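You operate a simulated robot arm through the tools that you are given. There is no shell and no other tool. Be economical: measure what you need, move in short steps, check, and stop when the job is done.

You run a simulated robot arm. Do the job below in one go: nothing can be reset, and whatever is moved stays where it is left.

JOB
Blow the wet lens marked ELM dry; stand it on the white mat.
Fine: use the air stand; the air ends off.
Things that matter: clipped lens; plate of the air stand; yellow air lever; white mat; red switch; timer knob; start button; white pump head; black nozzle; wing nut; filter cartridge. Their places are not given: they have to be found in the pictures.

Only the result counts: the job must be done as asked and must still hold three seconds after the hand-in. Knocking over, shifting, dropping, spilling or breaking anything else fails it.

ROBOT AND FRAMES
A 7-joint arm with a two-finger parallel gripper, fixed in place. Base frame: the origin is at the foot of the arm, x ahead of it, y to its left, z up; the work surface is at about z = 91. Readings come in cm, degrees, newtons and seconds.
With the tool pointing down near the work surface it reaches from about 28 to 68 cm from the base axis. Its first joint turns from -66.0 to 66.0 degrees. Payload 1.57 kg.
The tool frame sits at the grasp point between the pads (the TCP): z along the fingers, y along the line on which they close. The tips reach 3 cm beyond it. Largest opening 11 cm; finger width 2.4, thickness 1.2; the body of the gripper, 4.8 by 11.2 cm, starts 7.8 cm behind the TCP.
Orientation is that of the tool frame in the base frame, as a unit quaternion [x, y, z, w]. With the fingers straight down and closing along the base's y, the tool's x points along the base's -x, its y along +y and its z along -z.

CONTROLS
- The arm moves only by the tool play_rows. Its argument "deltas" is a list that holds one entry, the list of rows, each a list of 7 numbers: the shift along the tool's x, y, z in units of 20 mm (1.0 is 20 mm), then the turn, a rotation vector about the tool's x, y, z in units of 5 degrees (1.0 is 5 degrees), then the finger opening in mm, from 0 to 110. In form: [[[x, y, z, rx, ry, rz, gripper], ...]]. A call has 1 to 10 rows; each row shifts and turns the commanded pose from where the row before left it, along the tool's axes as they then stand. A call with a number of a shift or a turn outside -1 to 1 is refused whole. Rows are played at 5 a second. More than 5 cm and 8.6 degrees between two rows, or a gripper value outside its range, and nothing of the call is played. A pose out of reach is approached as far as the arm can. The call stops where the force on the tool passes 40 N (or 10 N more than at its start, if that is more) or the arm is blocked; 0.2 s more then pass. The fingers move at their own pace (about 10.8 cm/s each) and stop on an object; they squeeze with about 28 N. The grip force told is the motor's: it shows also when the fingers shut on nothing. Time passes only in rows, and 0.2 s behind the last, so rows that do not move let the fingers close. The reply holds the time, the measured pose of the TCP, the force on the tool along the base axes, the opening and the grip force, in the units named above and with some noise, and new pictures: "pictures" is both (left out), scene, wrist or none.
- Cameras (640 x 400 px; columns grow to the right, rows downward): "scene" is fixed at [18.03, -40.22, 140.78]; the picture's right is [0.64, -0.77, 0.00], its down [-0.42, -0.34, -0.84] and it looks along [0.65, 0.54, -0.54] (base axes); focal length 284 px, centre (320, 200). "wrist" rides on the gripper at [-3.6, 0, -8] in the tool frame; the picture's right is [0.00, -1.00, 0.00], its down [0.97, 0.00, -0.24] and it looks along [0.24, 0.00, 0.97] (tool axes); focal length 218 px, centre (320, 200).
- pixel_to_xyz(camera, pixels): there is no depth. For up to 12 entries [column, row, z] of the newest picture of that camera ("zoom" is the newest enlarged one), the place [x, y] in the base frame at which the ray of that pixel passes the height z, good to about 0.2 cm. The clock stands still meanwhile.
- close_up(camera, box): a new picture of the part [left, top, right, bottom] of that camera's present view, enlarged. The clock stands still meanwhile.
- hand_in(): hands the job in; it is judged then, once.

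Keep the steps short. Do not move on a guess: measure, check each grasp and each placing, and mend mistakes. In all there are 80 turns and 120 pictures (those below and enlarged ones count). Leave the gripper open and the arm clear of the work at the hand-in unless told otherwise, and finish with a single line.

The tools are called after "Call:" as a command line: name --argument value ..., lists and objects as JSON in quotes. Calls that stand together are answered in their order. play_rows: Moves the arm, as the interface text tells. Its arguments: {"type":"object","properties":{"deltas":{"type":"array","items":{"type":"array","items":{"type":"array","items":{"type":"number"}}}},"pictures":{"type":"string","enum":["both","scene","wrist","none"]}},"required":["deltas"]} The other tools are called the same way: pixel_to_xyz (camera, pixels) gives the place at which the rays of pixels pass given heights; close_up (camera, box) takes an enlarged picture of a part of a camera's view; hand_in () hands the job in.

At the start:

```text
time_s: 0.0
eef_pos: [42.19, 6.54, 126.85]
ee_rot: [0.001, 1.0, 0.0, 0.0]
wrist_force: [-0.4, 0.6, -0.5]
width: 11.0
grasp_force: 0.1
```

scene: 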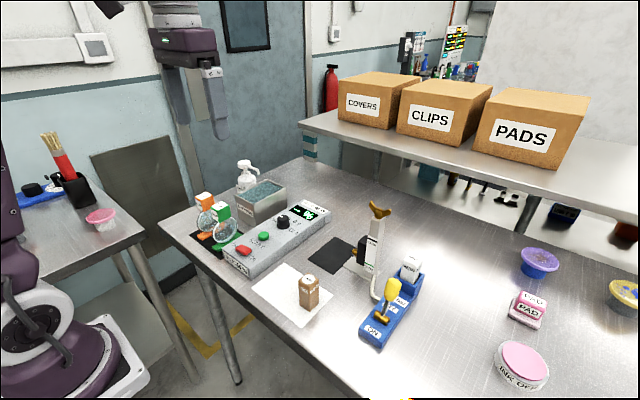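
wrist: 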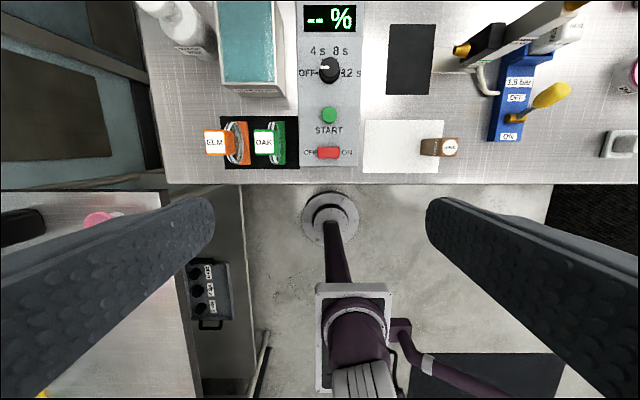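

I see two clipped lenses (ELM orange, OAK green), a control box, an air stand with a lever and a white mat. I'll enlarge these first.

Call:
close_up --camera "scene" --box '[170, 150, 330, 250]'

Call:
close_up --camera "scene" --box '[300, 190, 460, 350]'

Call:
close_up --camera "wrist" --box '[180, 90, 360, 190]'

Call:
close_up --camera "wrist" --box '[360, 0, 600, 180]'

```text
4.00 times, centred on (250, 200) of scene
```

zoom: 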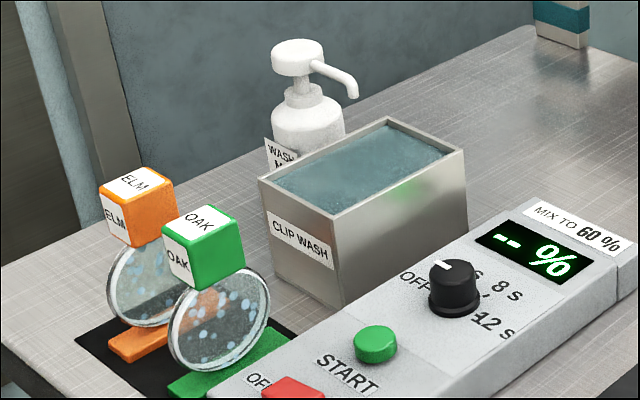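

```text
2.50 times, centred on (380, 270) of scene
```

zoom: 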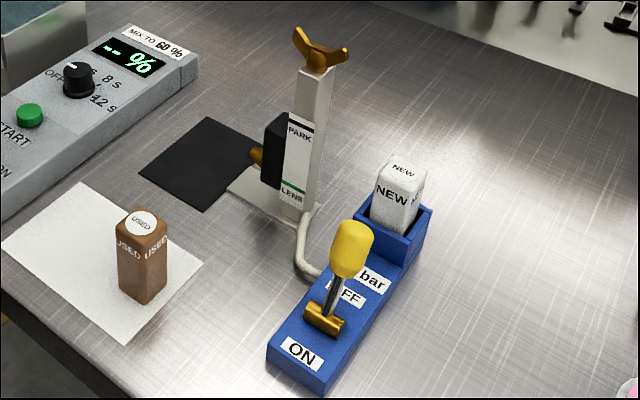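

```text
3.56 times, centred on (270, 140) of wrist
```

zoom: 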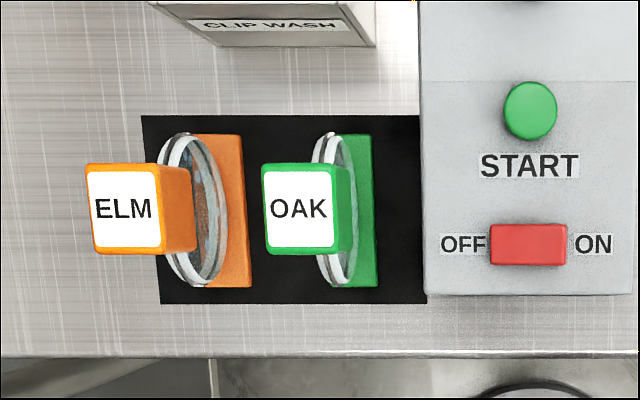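

```text
2.22 times, centred on (480, 90) of wrist
```

zoom: 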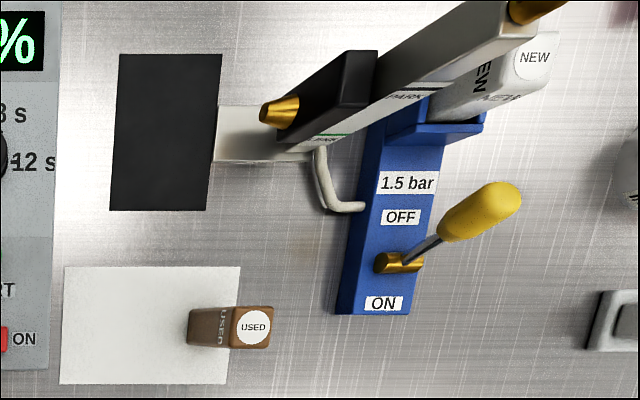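

Next I measure the places: table-level points in the wrist view, and tops at estimated heights.

Call:
pixel_to_xyz --camera "wrist" --pixels '[[388, 93, 91], [435, 25, 91], [364, 172, 91], [450, 120, 91], [489, 138, 95], [523, 138, 95], [222, 168, 91], [300, 168, 91], [300, 118, 91], [222, 118, 91], [425, 155, 91], [365, 120, 91]]'

Call:
pixel_to_xyz --camera "wrist" --pixels '[[207, 143, 101], [225, 143, 101], [204, 131, 101], [204, 154, 101], [238, 128, 92], [250, 170, 92], [250, 128, 92], [255, 143, 101], [273, 143, 101]]'

Call:
pixel_to_xyz --camera "scene" --pixels '[[205, 192, 101], [196, 197, 101], [205, 192, 103], [202, 240, 91], [308, 254, 91], [356, 237, 91], [344, 272, 91]]'

```text
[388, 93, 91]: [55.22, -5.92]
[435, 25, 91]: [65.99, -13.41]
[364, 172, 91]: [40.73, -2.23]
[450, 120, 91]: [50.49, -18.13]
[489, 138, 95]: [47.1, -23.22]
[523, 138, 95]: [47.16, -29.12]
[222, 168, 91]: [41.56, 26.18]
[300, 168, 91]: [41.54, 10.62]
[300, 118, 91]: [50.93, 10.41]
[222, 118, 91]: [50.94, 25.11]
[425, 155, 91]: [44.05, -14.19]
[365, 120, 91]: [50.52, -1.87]
```

```text
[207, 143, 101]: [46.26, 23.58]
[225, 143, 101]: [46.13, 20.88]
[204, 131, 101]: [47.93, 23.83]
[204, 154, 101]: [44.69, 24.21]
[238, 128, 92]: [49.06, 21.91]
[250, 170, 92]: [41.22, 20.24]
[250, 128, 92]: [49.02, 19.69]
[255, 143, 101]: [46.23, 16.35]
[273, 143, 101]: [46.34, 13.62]
```

```text
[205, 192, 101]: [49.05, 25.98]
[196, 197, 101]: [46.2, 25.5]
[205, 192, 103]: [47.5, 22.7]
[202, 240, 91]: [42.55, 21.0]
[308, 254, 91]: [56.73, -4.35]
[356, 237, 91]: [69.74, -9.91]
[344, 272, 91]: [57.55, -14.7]
```

I need a better view of the air stand, so I move the hand at height to about (52, -5, 127).

Call:
play_rows --deltas '[[[-0.8, -0.95, 0, 0, 0, 0, 110], [-0.8, -0.95, 0, 0, 0, 0, 110], [-0.8, -0.95, 0, 0, 0, 0, 110], [-0.8, -0.95, 0, 0, 0, 0, 110], [-0.8, -0.95, 0, 0, 0, 0, 110], [-0.8, -0.95, 0, 0, 0, 0, 110], [0, 0, 0, 0, 0, 0, 110]]]'

```text
time_s: 1.6
eef_pos: [51.66, -4.99, 126.93]
ee_rot: [0.0, 1.0, -0.001, 0.0]
wrist_force: [-0.2, -0.1, 0.3]
width: 11.0
grasp_force: 0.0
```

scene: 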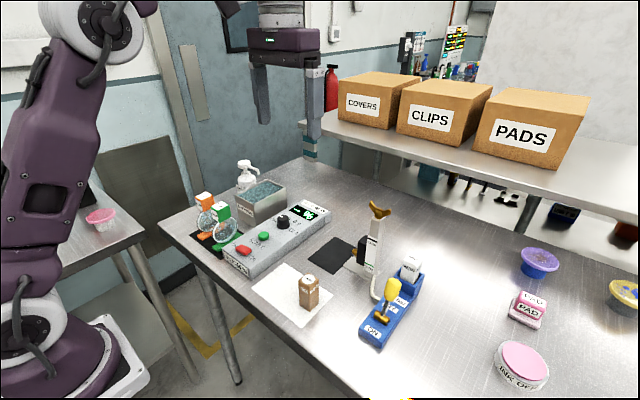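
wrist: 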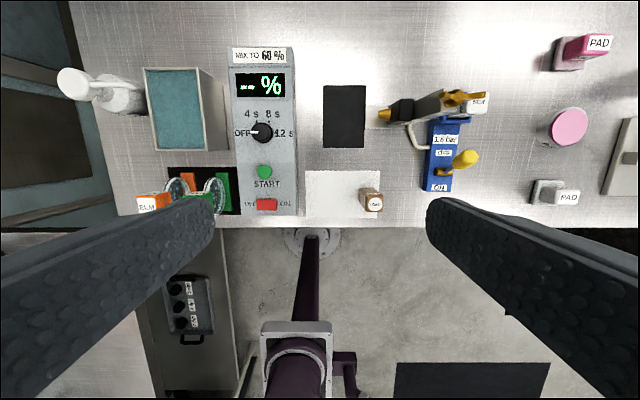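

Call:
close_up --camera "wrist" --box '[300, 70, 500, 220]'

Call:
close_up --camera "scene" --box '[320, 195, 410, 275]'

Call:
pixel_to_xyz --camera "wrist" --pixels '[[324, 85, 91], [365, 147, 91], [380, 114, 91], [380, 114, 95], [380, 114, 97], [380, 114, 99], [465, 159, 98], [465, 159, 101], [306, 171, 91], [306, 217, 91], [382, 171, 91], [370, 210, 91]]'

Call:
pixel_to_xyz --camera "scene" --pixels '[[352, 252, 95], [352, 252, 97], [352, 252, 99], [392, 290, 98], [392, 290, 101], [392, 290, 103], [392, 290, 106]]'

```text
2.67 times, centred on (400, 145) of wrist
```

zoom: 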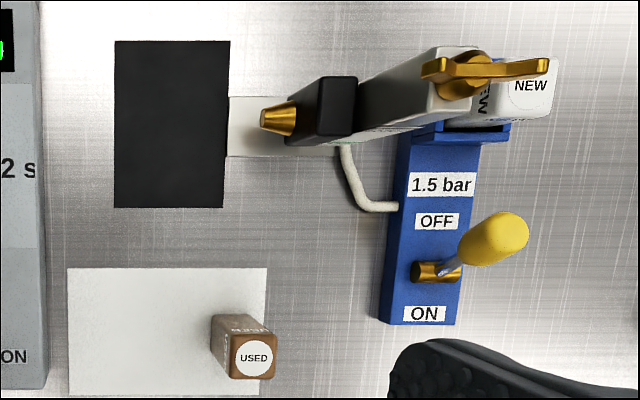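

```text
5.00 times, centred on (365, 235) of scene
```

zoom: 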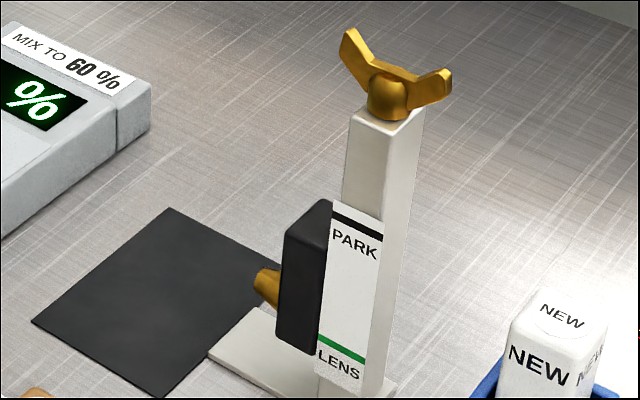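

```text
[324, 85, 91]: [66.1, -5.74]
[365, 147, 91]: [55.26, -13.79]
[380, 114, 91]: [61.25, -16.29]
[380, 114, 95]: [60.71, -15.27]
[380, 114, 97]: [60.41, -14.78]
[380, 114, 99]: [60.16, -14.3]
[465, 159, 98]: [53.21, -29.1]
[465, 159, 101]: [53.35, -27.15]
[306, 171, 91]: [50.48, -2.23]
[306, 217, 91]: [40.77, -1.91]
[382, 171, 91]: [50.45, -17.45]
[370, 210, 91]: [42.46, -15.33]
```

```text
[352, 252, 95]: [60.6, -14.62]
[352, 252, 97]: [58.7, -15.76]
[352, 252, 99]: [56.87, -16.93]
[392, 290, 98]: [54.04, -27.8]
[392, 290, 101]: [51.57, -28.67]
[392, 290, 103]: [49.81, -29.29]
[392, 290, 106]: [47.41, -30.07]
```

Nozzle tip is at about (60.6, -15, 95) with its block at the LENS line, the plate spans x 55–66, y -14…-6, and the lever leans to OFF. Now I travel at height to above the ELM clip.

Call:
play_rows --deltas '[[[0.193, 0.975, 0, 0, 0, 0, 110], [0.193, 0.975, 0, 0, 0, 0, 110], [0.193, 0.975, 0, 0, 0, 0, 110], [0.193, 0.975, 0, 0, 0, 0, 110], [0.193, 0.975, 0, 0, 0, 0, 110], [0.193, 0.975, 0, 0, 0, 0, 110], [0.193, 0.975, 0, 0, 0, 0, 110], [0.193, 0.975, 0, 0, 0, 0, 110], [0.193, 0.975, 0, 0, 0, 0, 110], [0.193, 0.975, 0, 0, 0, 0, 110]]]' --pictures "none"

Call:
play_rows --deltas '[[[0.193, 0.975, 0, 0, 0, 0, 60], [0.193, 0.975, 0, 0, 0, 0, 60], [0.193, 0.975, 0, 0, 0, 0, 60], [0.193, 0.975, 0, 0, 0, 0, 60], [0, 0, 1, 0, 0, 0, 60], [0, 0, 1, 0, 0, 0, 60], [0, 0, 1, 0, 0, 0, 60], [0, 0, 1, 0, 0, 0, 60], [0, 0, 1, 0, 0, 0, 60], [0, 0, 0, 0, 0, 0, 60]]]'

```text
time_s: 3.8
eef_pos: [47.9, 14.67, 126.9]
ee_rot: [0.001, 1.0, 0.0, 0.0]
wrist_force: [0.0, -0.1, 0.6]
width: 10.99
grasp_force: 0.0
```

```text
time_s: 6.0
eef_pos: [46.34, 22.42, 116.76]
ee_rot: [0.0, 1.0, 0.0, 0.0]
wrist_force: [0.3, 0.1, -0.3]
width: 6.02
grasp_force: 0.1
```

scene: 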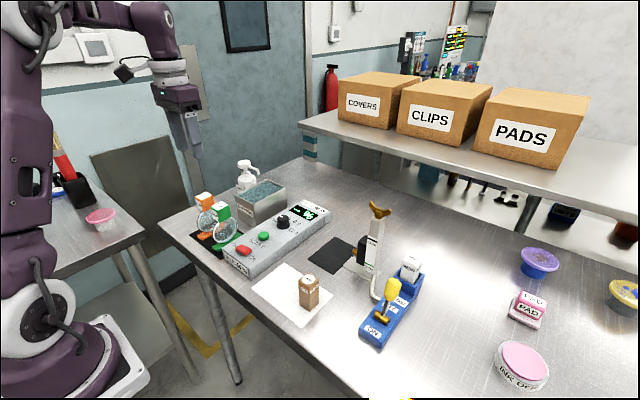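
wrist: 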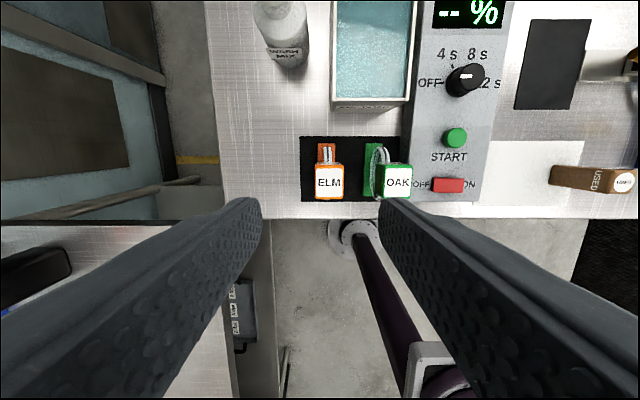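

ELM's top label is at (329,182), slightly right of centre. I enlarge it and measure.

Call:
close_up --camera "wrist" --box '[290, 125, 430, 212]'

Call:
pixel_to_xyz --camera "wrist" --pixels '[[315, 182, 103], [344, 182, 103], [329, 165, 103], [329, 199, 103], [318, 144, 92], [335, 144, 92], [383, 182, 103], [411, 182, 103]]'

Call:
pixel_to_xyz --camera "scene" --pixels '[[205, 196, 101], [205, 196, 102], [205, 196, 103], [205, 196, 104]]'

```text
4.57 times, centred on (360, 168) of wrist
```

zoom: 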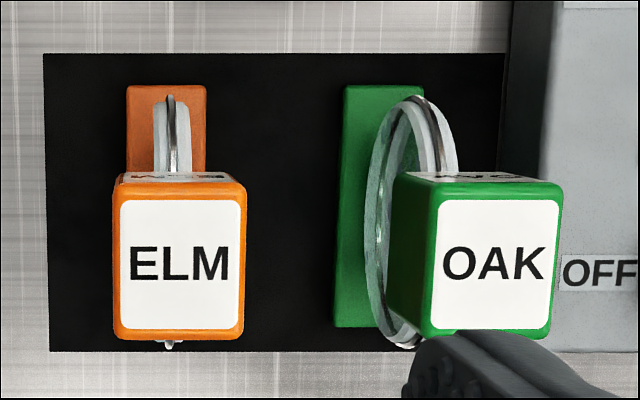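

```text
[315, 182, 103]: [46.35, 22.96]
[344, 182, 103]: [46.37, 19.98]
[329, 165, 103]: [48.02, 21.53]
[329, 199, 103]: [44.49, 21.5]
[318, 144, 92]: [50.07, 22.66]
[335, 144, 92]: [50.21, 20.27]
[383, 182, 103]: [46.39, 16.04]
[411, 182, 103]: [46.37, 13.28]
```

```text
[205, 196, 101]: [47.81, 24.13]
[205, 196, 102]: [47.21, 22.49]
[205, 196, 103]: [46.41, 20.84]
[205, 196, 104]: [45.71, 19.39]
```

ELM cube centre is (46.3, 21.5), top about 102.7, 2.9 wide. The OAK edge at y 16.1 leaves room. I shift -0.9 in y, go down to TCP z 104 and check.

Call:
play_rows --deltas '[[[0, -0.46, 0, 0, 0, 0, 56], [0, 0, 1, 0, 0, 0, 56], [0, 0, 1, 0, 0, 0, 56], [0, 0, 1, 0, 0, 0, 56], [0, 0, 1, 0, 0, 0, 56], [0, 0, 1, 0, 0, 0, 56], [0, 0, 1, 0, 0, 0, 56], [0, 0, 0.4, 0, 0, 0, 56], [0, 0, 0, 0, 0, 0, 56]]]'

```text
time_s: 8.0
eef_pos: [46.16, 21.54, 104.05]
ee_rot: [0.001, 1.0, 0.0, 0.0]
wrist_force: [0.9, -1.1, 0.6]
width: 5.6
grasp_force: 0.0
```

scene: 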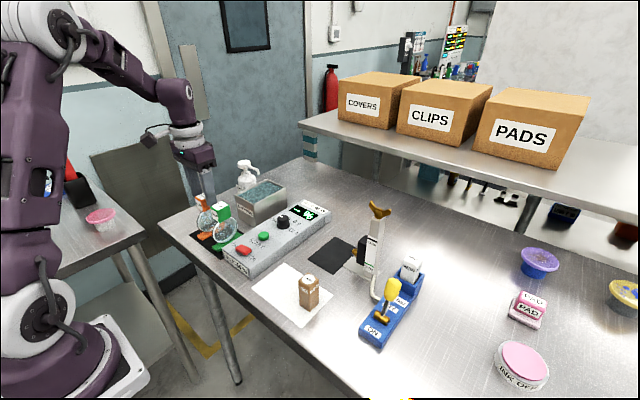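
wrist: 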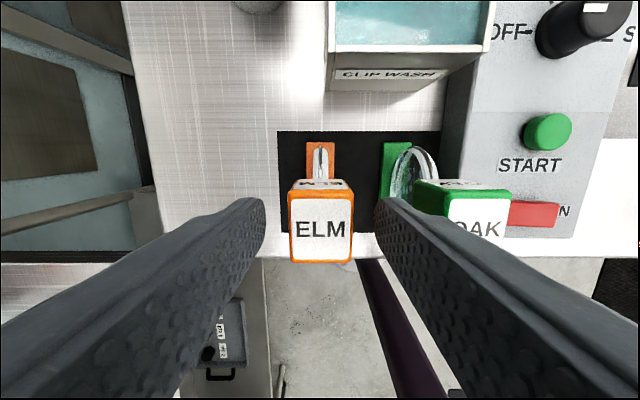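

Centred and clear of OAK. I go down to about 101.7, close and hold.

Call:
play_rows --deltas '[[[0, 0, 0.6, 0, 0, 0, 56], [0, 0, 0.55, 0, 0, 0, 56], [0, 0, 0, 0, 0, 0, 56], [0, 0, 0, 0, 0, 0, 25], [0, 0, 0, 0, 0, 0, 25], [0, 0, 0, 0, 0, 0, 25]]]'

```text
time_s: 9.4
eef_pos: [46.35, 21.53, 101.73]
ee_rot: [-0.001, 1.0, 0.0, 0.0]
wrist_force: [0.4, 0.7, 0.0]
width: 2.94
grasp_force: 27.5
```

scene: 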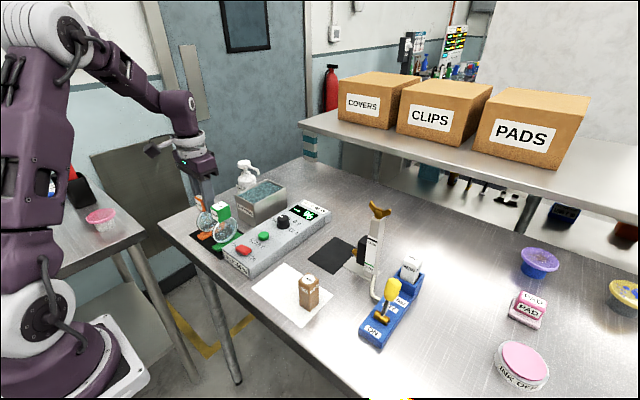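
wrist: 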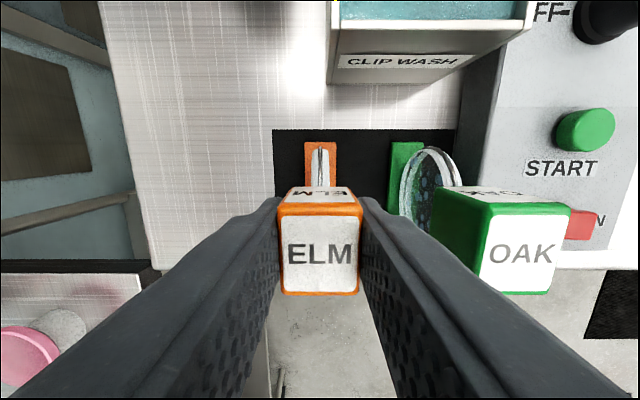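

Gripped (width 2.94, 27 N). Now I lift straight up, then travel to above the plate at (60.7, -9.7).

Call:
play_rows --deltas '[[[0, 0, -0.5, 0, 0, 0, 25], [0, 0, -1, 0, 0, 0, 25], [0, 0, -1, 0, 0, 0, 25], [0, 0, -1, 0, 0, 0, 25], [0, 0, -1, 0, 0, 0, 25], [0, 0, -1, 0, 0, 0, 25], [0, 0, -1, 0, 0, 0, 25], [0, 0, -1, 0, 0, 0, 25], [0, 0, -1, 0, 0, 0, 25], [0, 0, -1, 0, 0, 0, 25]]]' --pictures "scene"

Call:
play_rows --deltas '[[[-0.449, -0.975, 0, 0, 0, 0, 25], [-0.449, -0.975, 0, 0, 0, 0, 25], [-0.449, -0.975, 0, 0, 0, 0, 25], [-0.449, -0.975, 0, 0, 0, 0, 25], [-0.449, -0.975, 0, 0, 0, 0, 25], [-0.449, -0.975, 0, 0, 0, 0, 25], [-0.449, -0.975, 0, 0, 0, 0, 25], [-0.449, -0.975, 0, 0, 0, 0, 25]]]' --pictures "none"

Call:
play_rows --deltas '[[[-0.449, -0.975, 0, 0, 0, 0, 25], [-0.449, -0.975, 0, 0, 0, 0, 25], [-0.449, -0.975, 0, 0, 0, 0, 25], [-0.449, -0.975, 0, 0, 0, 0, 25], [-0.449, -0.975, 0, 0, 0, 0, 25], [-0.449, -0.975, 0, 0, 0, 0, 25], [-0.449, -0.975, 0, 0, 0, 0, 25], [-0.449, -0.8, 0, 0, 0, 0, 25], [0, 0, 0, 0, 0, 0, 25]]]'

```text
time_s: 11.6
eef_pos: [46.19, 21.55, 120.75]
ee_rot: [0.0, 1.0, 0.0, 0.0]
wrist_force: [-0.8, 0.1, -0.9]
width: 2.96
grasp_force: 28.1
```

scene: 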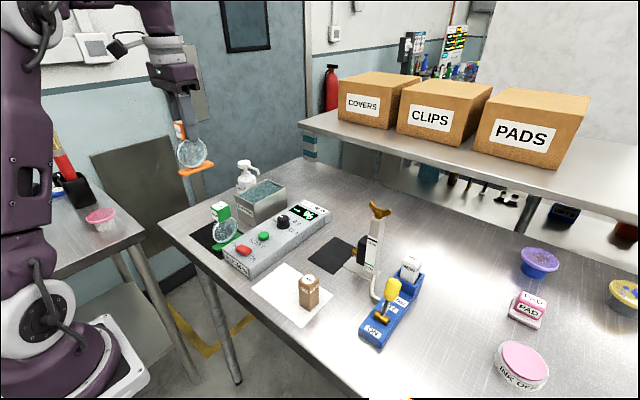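

```text
time_s: 13.4
eef_pos: [53.52, 5.91, 120.8]
ee_rot: [-0.001, 1.0, 0.001, 0.001]
wrist_force: [-0.3, 0.5, -1.0]
width: 2.94
grasp_force: 27.5
```

```text
time_s: 15.4
eef_pos: [58.89, -8.02, 120.53]
ee_rot: [0.0, 1.0, 0.0, 0.0]
wrist_force: [-0.1, 0.5, -0.1]
width: 2.92
grasp_force: 27.6
out of reach, approached as far as the arm can: row 7, 8
```

scene: 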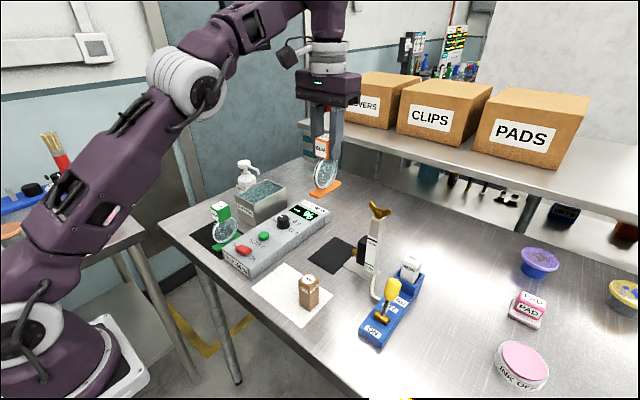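
wrist: 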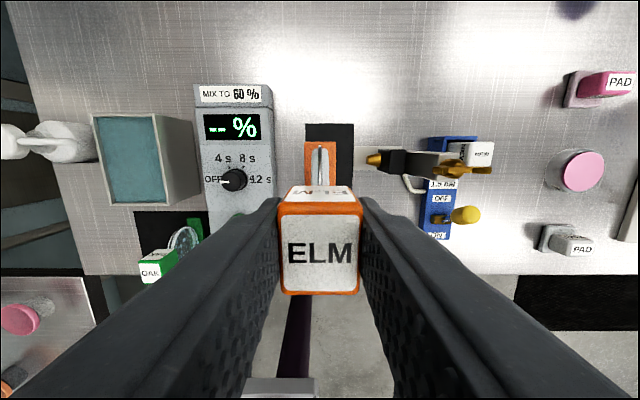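

Reach-limited at this height; I descend 8 cm here (the foot then is at about 102, above the nozzle) and look again.

Call:
play_rows --deltas '[[[0, 0, 1, 0, 0, 0, 25], [0, 0, 1, 0, 0, 0, 25], [0, 0, 1, 0, 0, 0, 25], [0, 0, 1, 0, 0, 0, 25], [0, 0, 0, 0, 0, 0, 25]]]'

```text
time_s: 16.6
eef_pos: [58.98, -7.88, 112.37]
ee_rot: [0.0, 1.0, 0.0, 0.0]
wrist_force: [0.3, -1.0, -0.7]
width: 2.94
grasp_force: 27.9
```

scene: 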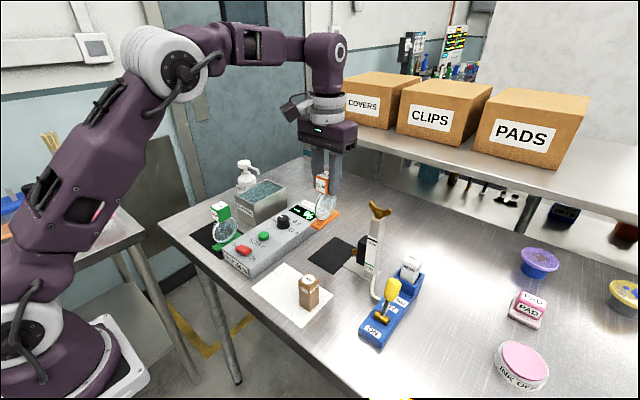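
wrist: 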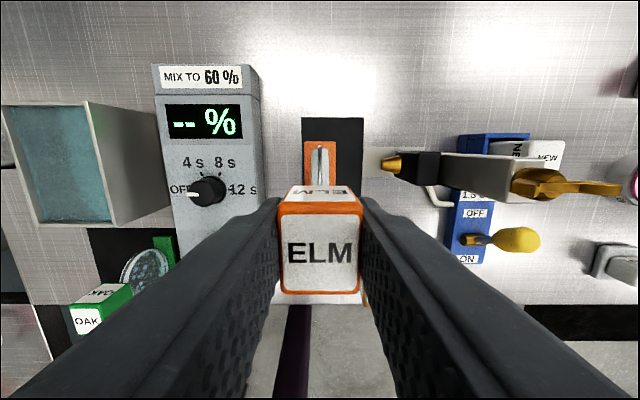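

Closer view: I re-measure plate corners, nozzle tip, block, wing nut and lever.

Call:
pixel_to_xyz --camera "wrist" --pixels '[[302, 117, 91], [363, 118, 91], [361, 190, 91], [383, 164, 95], [383, 164, 96], [402, 165, 98], [512, 185, 110], [520, 240, 99], [520, 240, 102], [480, 241, 95]]'

Call:
close_up --camera "wrist" --box '[290, 100, 570, 275]'

```text
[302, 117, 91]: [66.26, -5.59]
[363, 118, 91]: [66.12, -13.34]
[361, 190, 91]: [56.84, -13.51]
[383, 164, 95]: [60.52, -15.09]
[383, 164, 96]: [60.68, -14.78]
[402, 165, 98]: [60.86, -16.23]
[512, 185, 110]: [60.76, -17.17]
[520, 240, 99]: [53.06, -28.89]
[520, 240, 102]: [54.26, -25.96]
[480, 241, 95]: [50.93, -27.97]
```

```text
2.29 times, centred on (430, 188) of wrist
```

zoom: 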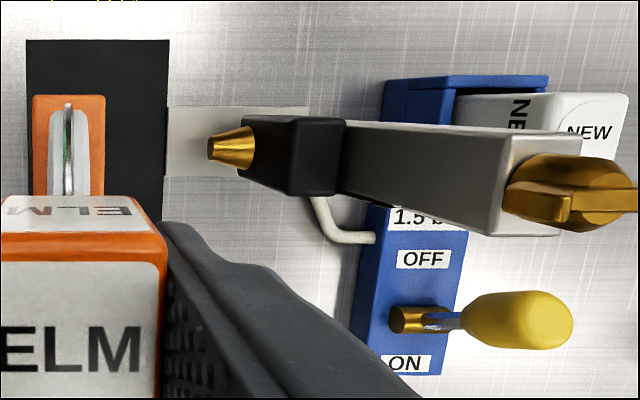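

Plate centre is (60.7, -9.5), the nozzle line x 60.6. I shift over it and check at height 112.

Call:
play_rows --deltas '[[[-0.4, -0.4, 0, 0, 0, 0, 25], [-0.4, -0.4, 0, 0, 0, 0, 25], [0, 0, 1, 0, 0, 0, 25], [0, 0, 1, 0, 0, 0, 25], [0, 0, 0, 0, 0, 0, 25]]]'

```text
time_s: 17.8
eef_pos: [60.69, -9.39, 108.19]
ee_rot: [-0.001, 1.0, 0.0, 0.0]
wrist_force: [-0.1, 0.0, -0.1]
width: 2.93
grasp_force: 28.5
```

scene: 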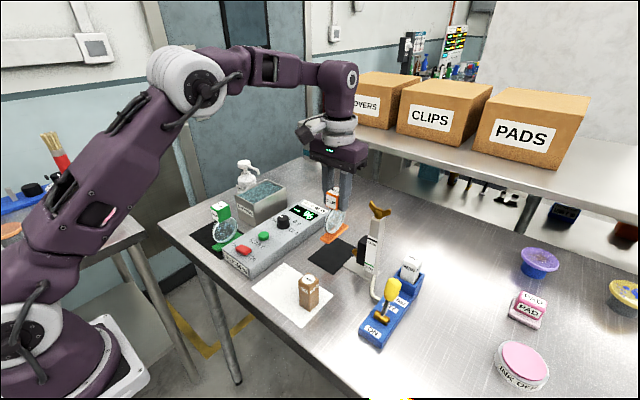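
wrist: 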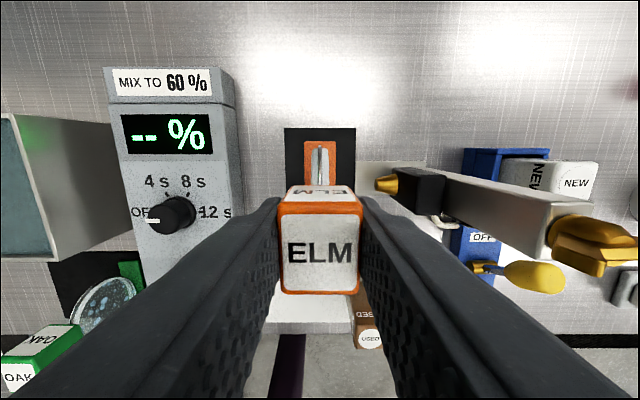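

Aligned over the plate with side room to the nozzle. I lower to TCP z about 102.2, then look.

Call:
play_rows --deltas '[[[0, 0, 0.8, 0, 0, 0, 25], [0, 0, 0.8, 0, 0, 0, 25], [0, 0, 0.7, 0, 0, 0, 25], [0, 0, 0.6, 0, 0, 0, 25], [0, 0, 0, 0, 0, 0, 25]]]'

Call:
close_up --camera "scene" --box '[290, 170, 420, 280]'

```text
time_s: 19.0
eef_pos: [60.67, -9.5, 102.49]
ee_rot: [0.0, 1.0, 0.001, -0.001]
wrist_force: [-1.2, 0.1, -0.6]
width: 2.95
grasp_force: 28.0
```

scene: 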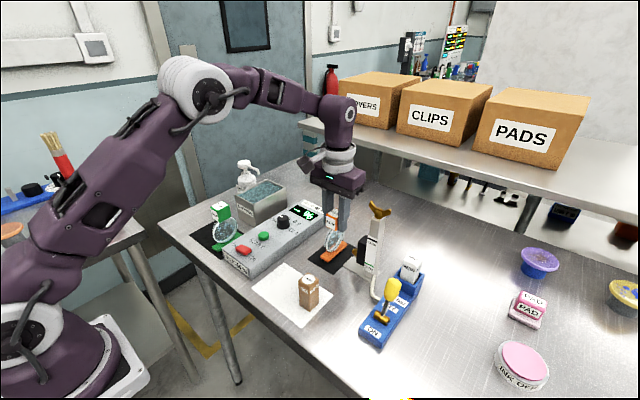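
wrist: 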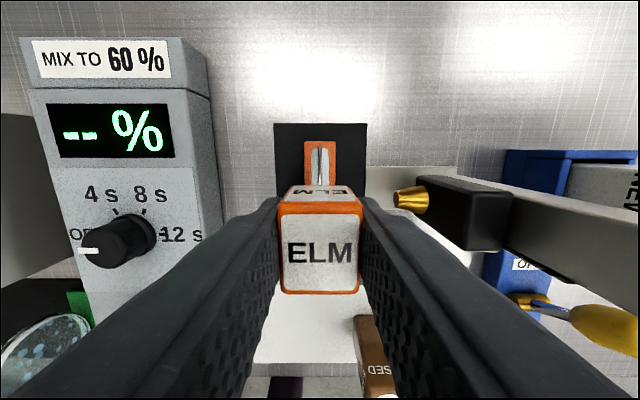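

```text
3.64 times, centred on (355, 225) of scene
```

zoom: 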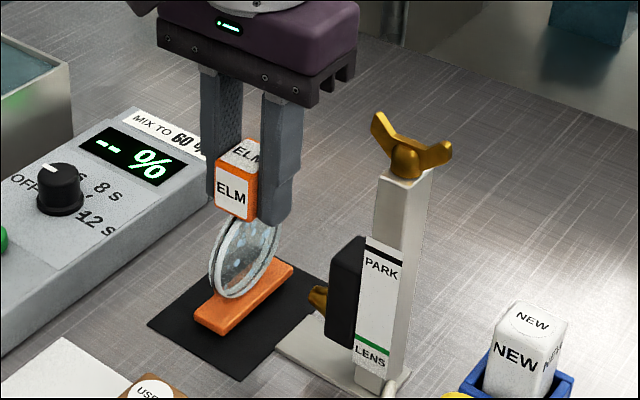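

The foot is just above the plate. I lower in millimetre steps until contact.

Call:
play_rows --deltas '[[[0, 0, 0.12, 0, 0, 0, 25], [0, 0, 0.12, 0, 0, 0, 25], [0, 0, 0, 0, 0, 0, 25]]]' --pictures "none"

```text
time_s: 19.8
eef_pos: [60.64, -9.45, 102.03]
ee_rot: [0.0, 1.0, 0.0, 0.0]
wrist_force: [0.1, 0.7, -0.6]
width: 2.96
grasp_force: 28.1
```

Call:
play_rows --deltas '[[[0, 0, 0.08, 0, 0, 0, 25], [0, 0, 0, 0, 0, 0, 25]]]' --pictures "none"

Call:
play_rows --deltas '[[[0, 0, 0.06, 0, 0, 0, 25], [0, 0, 0, 0, 0, 0, 25]]]' --pictures "none"

```text
time_s: 20.4
eef_pos: [60.47, -9.56, 102.02]
ee_rot: [-0.001, 1.0, 0.0, 0.0]
wrist_force: [-0.7, -0.3, -0.4]
width: 2.95
grasp_force: 27.5
```

```text
time_s: 21.0
eef_pos: [60.56, -9.51, 101.78]
ee_rot: [0.0, 1.0, 0.0, -0.001]
wrist_force: [-0.2, 0.2, -1.0]
width: 2.97
grasp_force: 28.0
```

No contact yet; another small step.

Call:
play_rows --deltas '[[[0, 0, 0.06, 0, 0, 0, 25], [0, 0, 0, 0, 0, 0, 25]]]' --pictures "none"

Call:
close_up --camera "scene" --box '[300, 220, 370, 275]'

```text
time_s: 21.6
eef_pos: [60.52, -9.55, 101.83]
ee_rot: [-0.001, 1.0, 0.0, -0.001]
wrist_force: [-0.9, 0.1, 3.7]
width: 2.95
grasp_force: 28.1
```

```text
7.27 times, centred on (335, 248) of scene
```

zoom: 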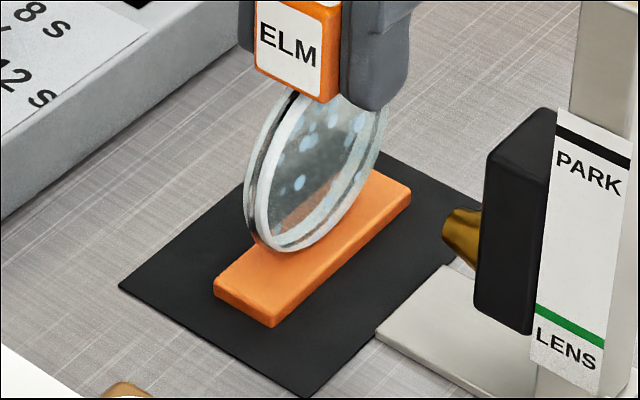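

Contact at 3.7 N, foot flat on the plate. I open to 50 mm and lift clear.

Call:
play_rows --deltas '[[[0, 0, 0, 0, 0, 0, 50], [0, 0, 0, 0, 0, 0, 50], [0, 0, -0.5, 0, 0, 0, 50], [0, 0, -1, 0, 0, 0, 50], [0, 0, -1, 0, 0, 0, 50], [0, 0, -1, 0, 0, 0, 50], [0, 0, -1, 0, 0, 0, 50], [0, 0, -1, 0, 0, 0, 50], [0, 0, 0, 0, 0, 0, 50]]]'

Call:
close_up --camera "scene" --box '[300, 200, 430, 350]'

```text
time_s: 23.6
eef_pos: [60.71, -9.53, 112.65]
ee_rot: [0.001, 1.0, 0.0, 0.0]
wrist_force: [0.0, -0.3, -0.1]
width: 4.98
grasp_force: 0.1
```

scene: 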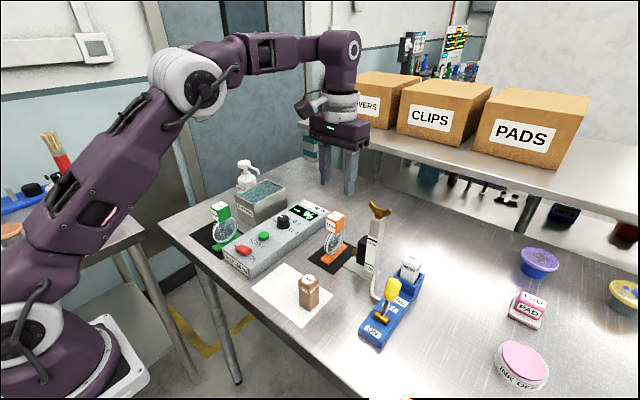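
wrist: 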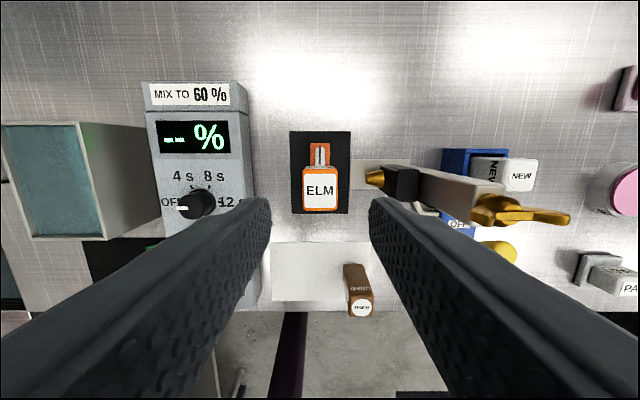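

```text
2.67 times, centred on (365, 275) of scene
```

zoom: 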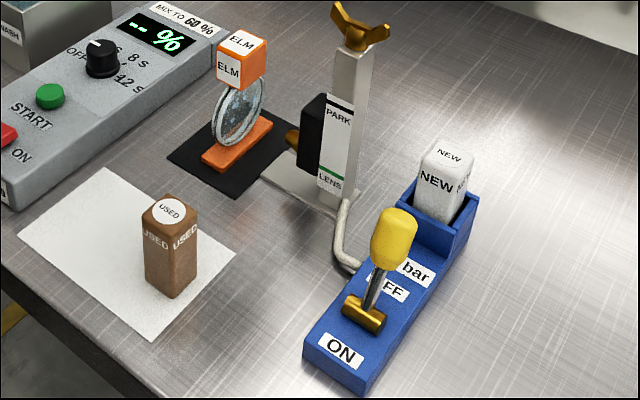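

ELM stands well on the plate. Now I go for the lever: back away in -x first, then in -y to above the lever, staying at this height.

Call:
play_rows --deltas '[[[0.95, 0, 0, 0, 0, 0, 60], [0.95, 0, 0, 0, 0, 0, 60], [0.95, 0, 0, 0, 0, 0, 60], [0.95, 0, 0, 0, 0, 0, 60], [0.95, 0, 0, 0, 0, 0, 60], [0.7, 0, -1, 0, 0, 0, 60]]]' --pictures "none"

Call:
play_rows --deltas '[[[0, -0.9, 0, 0, 0, 0, 60], [0, -0.9, 0, 0, 0, 0, 60], [0, -0.9, 0, 0, 0, 0, 60], [0, -0.9, 0, 0, 0, 0, 60], [0, -0.9, 0, 0, 0, 0, 60], [0, -0.9, 0, 0, 0, 0, 60], [0, -0.9, 0, 0, 0, 0, 60], [0, -0.9, 0, 0, 0, 0, 60], [0, -0.9, 0, 0, 0, 0, 60], [0, -0.9, 0, 0, 0, 0, 60]]]'

```text
time_s: 25.0
eef_pos: [49.59, -9.52, 114.79]
ee_rot: [0.001, 1.0, 0.0, 0.0]
wrist_force: [-0.3, -1.4, -0.6]
width: 6.03
grasp_force: 0.1
```

```text
time_s: 27.2
eef_pos: [49.72, -27.53, 114.75]
ee_rot: [0.0, 1.0, 0.0, 0.0]
wrist_force: [-0.1, 0.2, -0.3]
width: 6.0
grasp_force: 0.0
```

scene: 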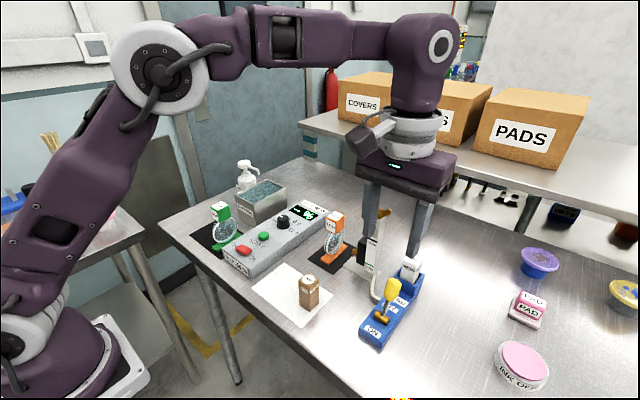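
wrist: 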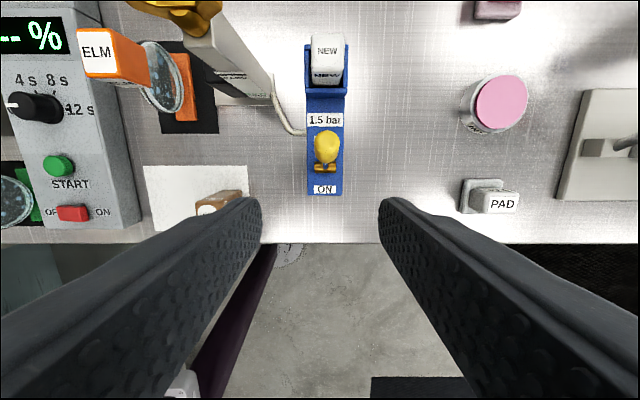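

Now the lever is seen from above: handle near (327,147), pivot near (325,170). I enlarge and measure.

Call:
close_up --camera "wrist" --box '[275, 30, 375, 205]'

Call:
close_up --camera "scene" --box '[350, 250, 440, 355]'

Call:
pixel_to_xyz --camera "wrist" --pixels '[[327, 145, 99], [327, 145, 100], [327, 145, 102], [315, 145, 101], [340, 145, 101], [325, 169, 94], [325, 169, 95], [308, 192, 93], [342, 192, 93], [326, 85, 97]]'

```text
2.29 times, centred on (325, 118) of wrist
```

zoom: 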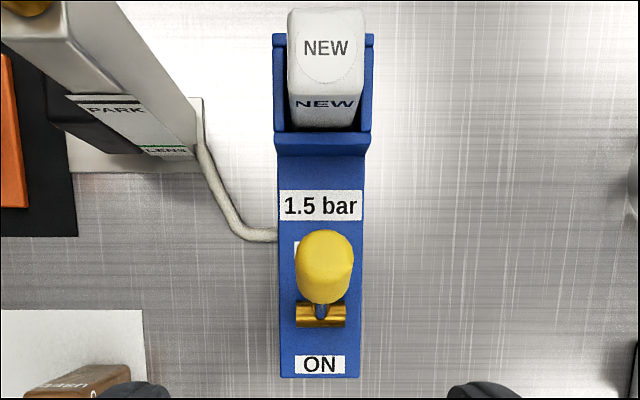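

```text
3.81 times, centred on (395, 302) of scene
```

zoom: 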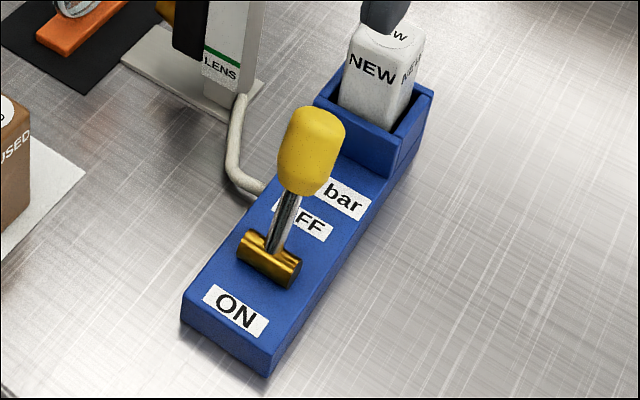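

```text
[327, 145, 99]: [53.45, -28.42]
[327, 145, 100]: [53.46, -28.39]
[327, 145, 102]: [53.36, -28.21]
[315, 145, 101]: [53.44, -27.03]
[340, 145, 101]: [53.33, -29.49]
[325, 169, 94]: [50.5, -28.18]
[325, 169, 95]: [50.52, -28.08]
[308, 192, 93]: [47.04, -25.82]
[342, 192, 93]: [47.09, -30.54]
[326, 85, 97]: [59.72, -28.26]
```

Handle centre is (53.4, -28.25), height about 100; pivot (50.5, -28.1). I straddle the handle with 60 mm opening, down to TCP z about 101.

Call:
play_rows --deltas '[[[-0.92, -0.18, 0, 0, 0, 0, 60], [-0.92, -0.18, 0, 0, 0, 0, 60], [0, 0, 1, 0, 0, 0, 60], [0, 0, 1, 0, 0, 0, 60], [0, 0, 1, 0, 0, 0, 60], [0, 0, 1, 0, 0, 0, 60], [0, 0, 1, 0, 0, 0, 60], [0, 0, 1, 0, 0, 0, 60], [0, 0, 0.9, 0, 0, 0, 60], [0, 0, 0, 0, 0, 0, 60]]]'

Call:
close_up --camera "scene" --box '[350, 230, 440, 355]'

```text
time_s: 29.4
eef_pos: [53.3, -28.05, 100.75]
ee_rot: [0.0, 1.0, 0.0, 0.001]
wrist_force: [0.7, 0.6, -0.5]
width: 6.0
grasp_force: 0.0
```

scene: 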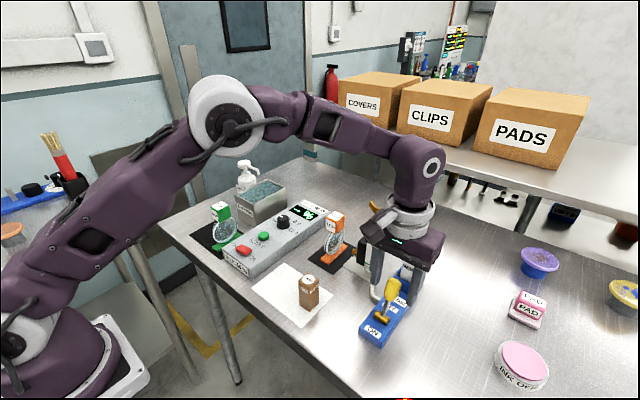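
wrist: 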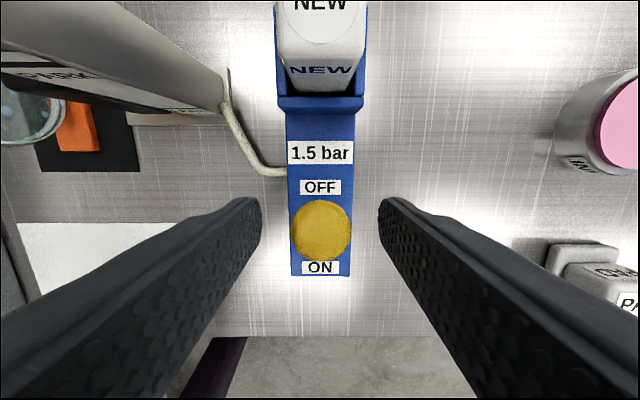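

```text
3.20 times, centred on (395, 292) of scene
```

zoom: 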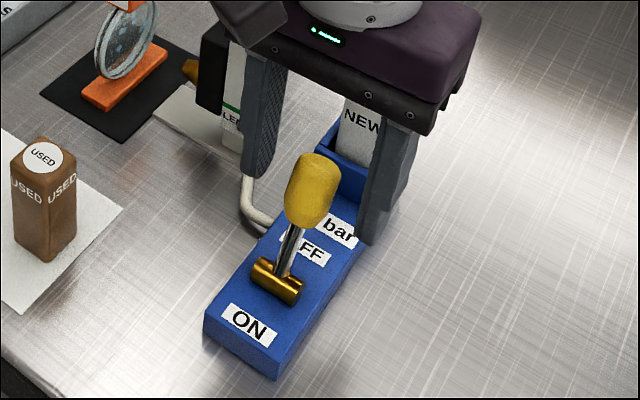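

The handle is centred between the pads. I close on it gently and check.

Call:
play_rows --deltas '[[[0, 0, 0, 0, 0, 0, 20], [0, 0, 0, 0, 0, 0, 20], [0, 0, 0, 0, 0, 0, 20], [0, 0, 0, 0, 0, 0, 20]]]' --pictures "wrist"

```text
time_s: 30.4
eef_pos: [53.46, -28.23, 100.74]
ee_rot: [0.001, 1.0, 0.0, -0.001]
wrist_force: [0.5, -5.2, -2.5]
width: 2.49
grasp_force: 36.2
```

wrist: 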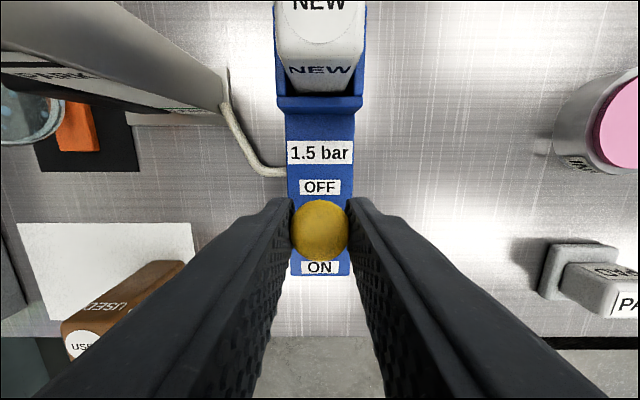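

Gripped (2.49 wide). I move the lever along its arc toward ON (-x), first to upright, and check force.

Call:
play_rows --deltas '[[[0.28, 0, -0.12, 0, 0, 0, 20], [0.28, 0, -0.08, 0, 0, 0, 20], [0.29, 0, -0.06, 0, 0, 0, 20], [0.29, 0, -0.04, 0, 0, 0, 20], [0.3, 0, -0.01, 0, 0, 0, 20]]]'

```text
time_s: 31.6
eef_pos: [50.54, -28.28, 101.59]
ee_rot: [-0.001, 1.0, 0.0, 0.002]
wrist_force: [18.6, -4.5, 9.0]
width: 2.5
grasp_force: 36.8
```

scene: 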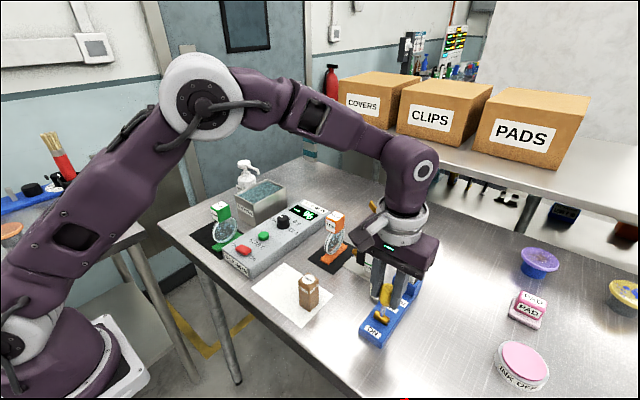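
wrist: 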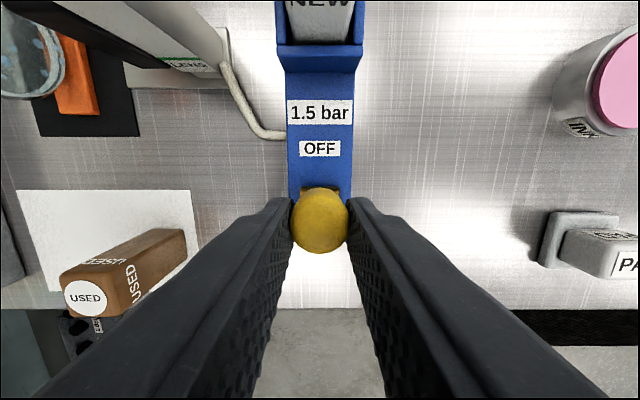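

The lever follows (18 N resistance). I continue over toward ON.

Call:
play_rows --deltas '[[[0.3, 0, 0.03, 0, 0, 0, 20], [0.29, 0, 0.05, 0, 0, 0, 20], [0.29, 0, 0.07, 0, 0, 0, 20], [0.28, 0, 0.09, 0, 0, 0, 20], [0.25, 0, 0.1, 0, 0, 0, 20]]]'

Call:
close_up --camera "scene" --box '[300, 210, 440, 350]'

```text
time_s: 32.8
eef_pos: [47.52, -28.16, 100.87]
ee_rot: [0.002, 1.0, 0.0, -0.002]
wrist_force: [3.7, 5.2, 26.7]
width: 2.53
grasp_force: 36.9
```

scene: 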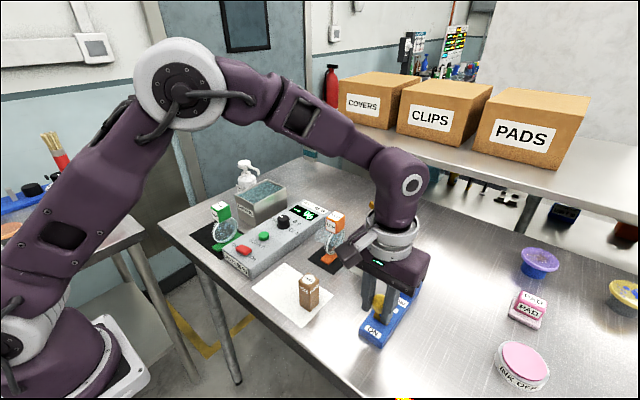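
wrist: 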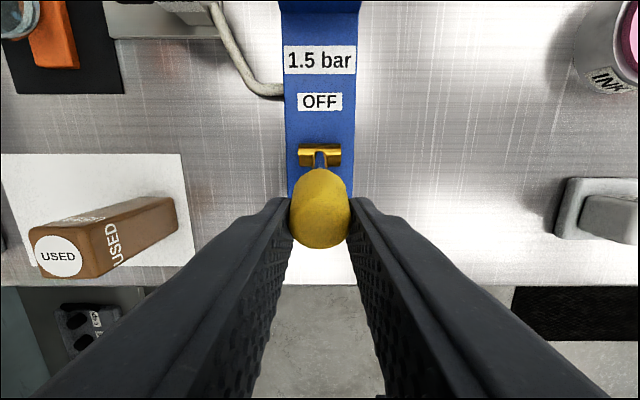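

```text
2.86 times, centred on (370, 280) of scene
```

zoom: 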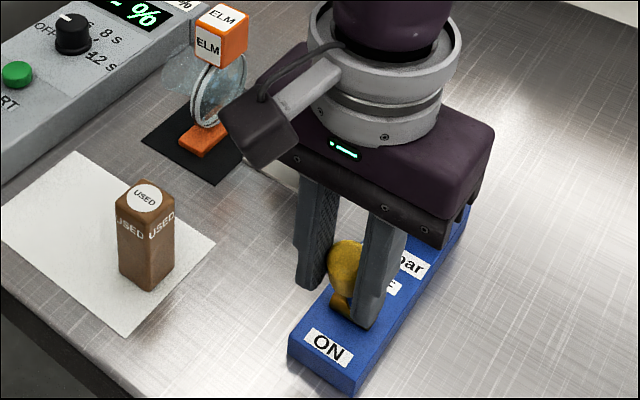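

The lever lies toward ON and a faint mist blows behind the lens. I ease the downward press slightly and wait.

Call:
play_rows --deltas '[[[0, 0, -0.08, 0, 0, 0, 20], [0, 0, 0, 0, 0, 0, 20], [0, 0, 0, 0, 0, 0, 20], [0, 0, 0, 0, 0, 0, 20], [0, 0, 0, 0, 0, 0, 20], [0, 0, 0, 0, 0, 0, 20], [0, 0, 0, 0, 0, 0, 20], [0, 0, 0, 0, 0, 0, 20], [0, 0, 0, 0, 0, 0, 20], [0, 0, 0, 0, 0, 0, 20]]]' --pictures "none"

Call:
close_up --camera "scene" --box '[300, 200, 380, 275]'

```text
time_s: 35.0
eef_pos: [47.59, -28.18, 101.04]
ee_rot: [0.001, 1.0, 0.001, -0.001]
wrist_force: [-11.5, 0.4, -15.4]
width: 2.52
grasp_force: 37.0
```

```text
5.33 times, centred on (340, 238) of scene
```

zoom: 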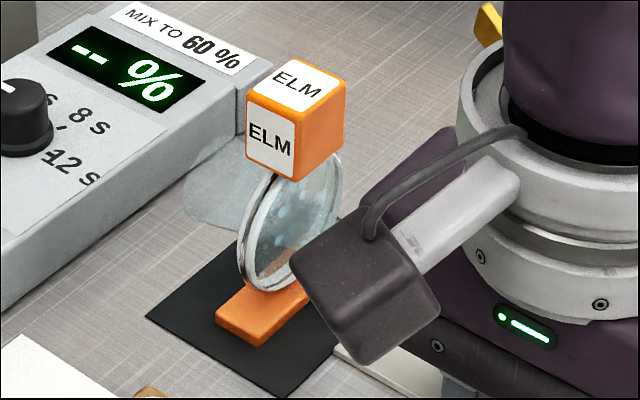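

The drops are fading. I wait longer.

Call:
play_rows --deltas '[[[0, 0, 0, 0, 0, 0, 20], [0, 0, 0, 0, 0, 0, 20], [0, 0, 0, 0, 0, 0, 20], [0, 0, 0, 0, 0, 0, 20], [0, 0, 0, 0, 0, 0, 20], [0, 0, 0, 0, 0, 0, 20], [0, 0, 0, 0, 0, 0, 20], [0, 0, 0, 0, 0, 0, 20], [0, 0, 0, 0, 0, 0, 20], [0, 0, 0, 0, 0, 0, 20]]]' --pictures "none"

Call:
play_rows --deltas '[[[0, 0, 0, 0, 0, 0, 20], [0, 0, 0, 0, 0, 0, 20], [0, 0, 0, 0, 0, 0, 20], [0, 0, 0, 0, 0, 0, 20], [0, 0, 0, 0, 0, 0, 20], [0, 0, 0, 0, 0, 0, 20], [0, 0, 0, 0, 0, 0, 20], [0, 0, 0, 0, 0, 0, 20], [0, 0, 0, 0, 0, 0, 20], [0, 0, 0, 0, 0, 0, 20]]]' --pictures "none"

Call:
close_up --camera "scene" --box '[300, 200, 380, 275]'

```text
time_s: 37.2
eef_pos: [47.73, -28.21, 101.05]
ee_rot: [0.0, 1.0, 0.0, 0.0]
wrist_force: [-8.1, -0.2, -11.2]
width: 2.51
grasp_force: 36.4
```

```text
time_s: 39.4
eef_pos: [47.65, -28.19, 101.12]
ee_rot: [0.0, 1.0, 0.0, 0.0]
wrist_force: [-0.4, -2.7, -2.3]
width: 2.48
grasp_force: 36.0
```

```text
5.33 times, centred on (340, 238) of scene
```

zoom: 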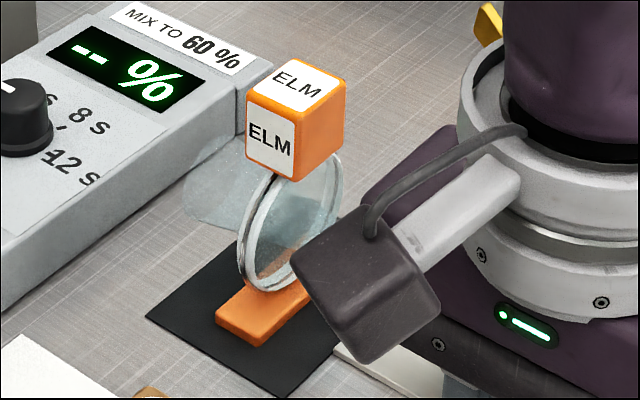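

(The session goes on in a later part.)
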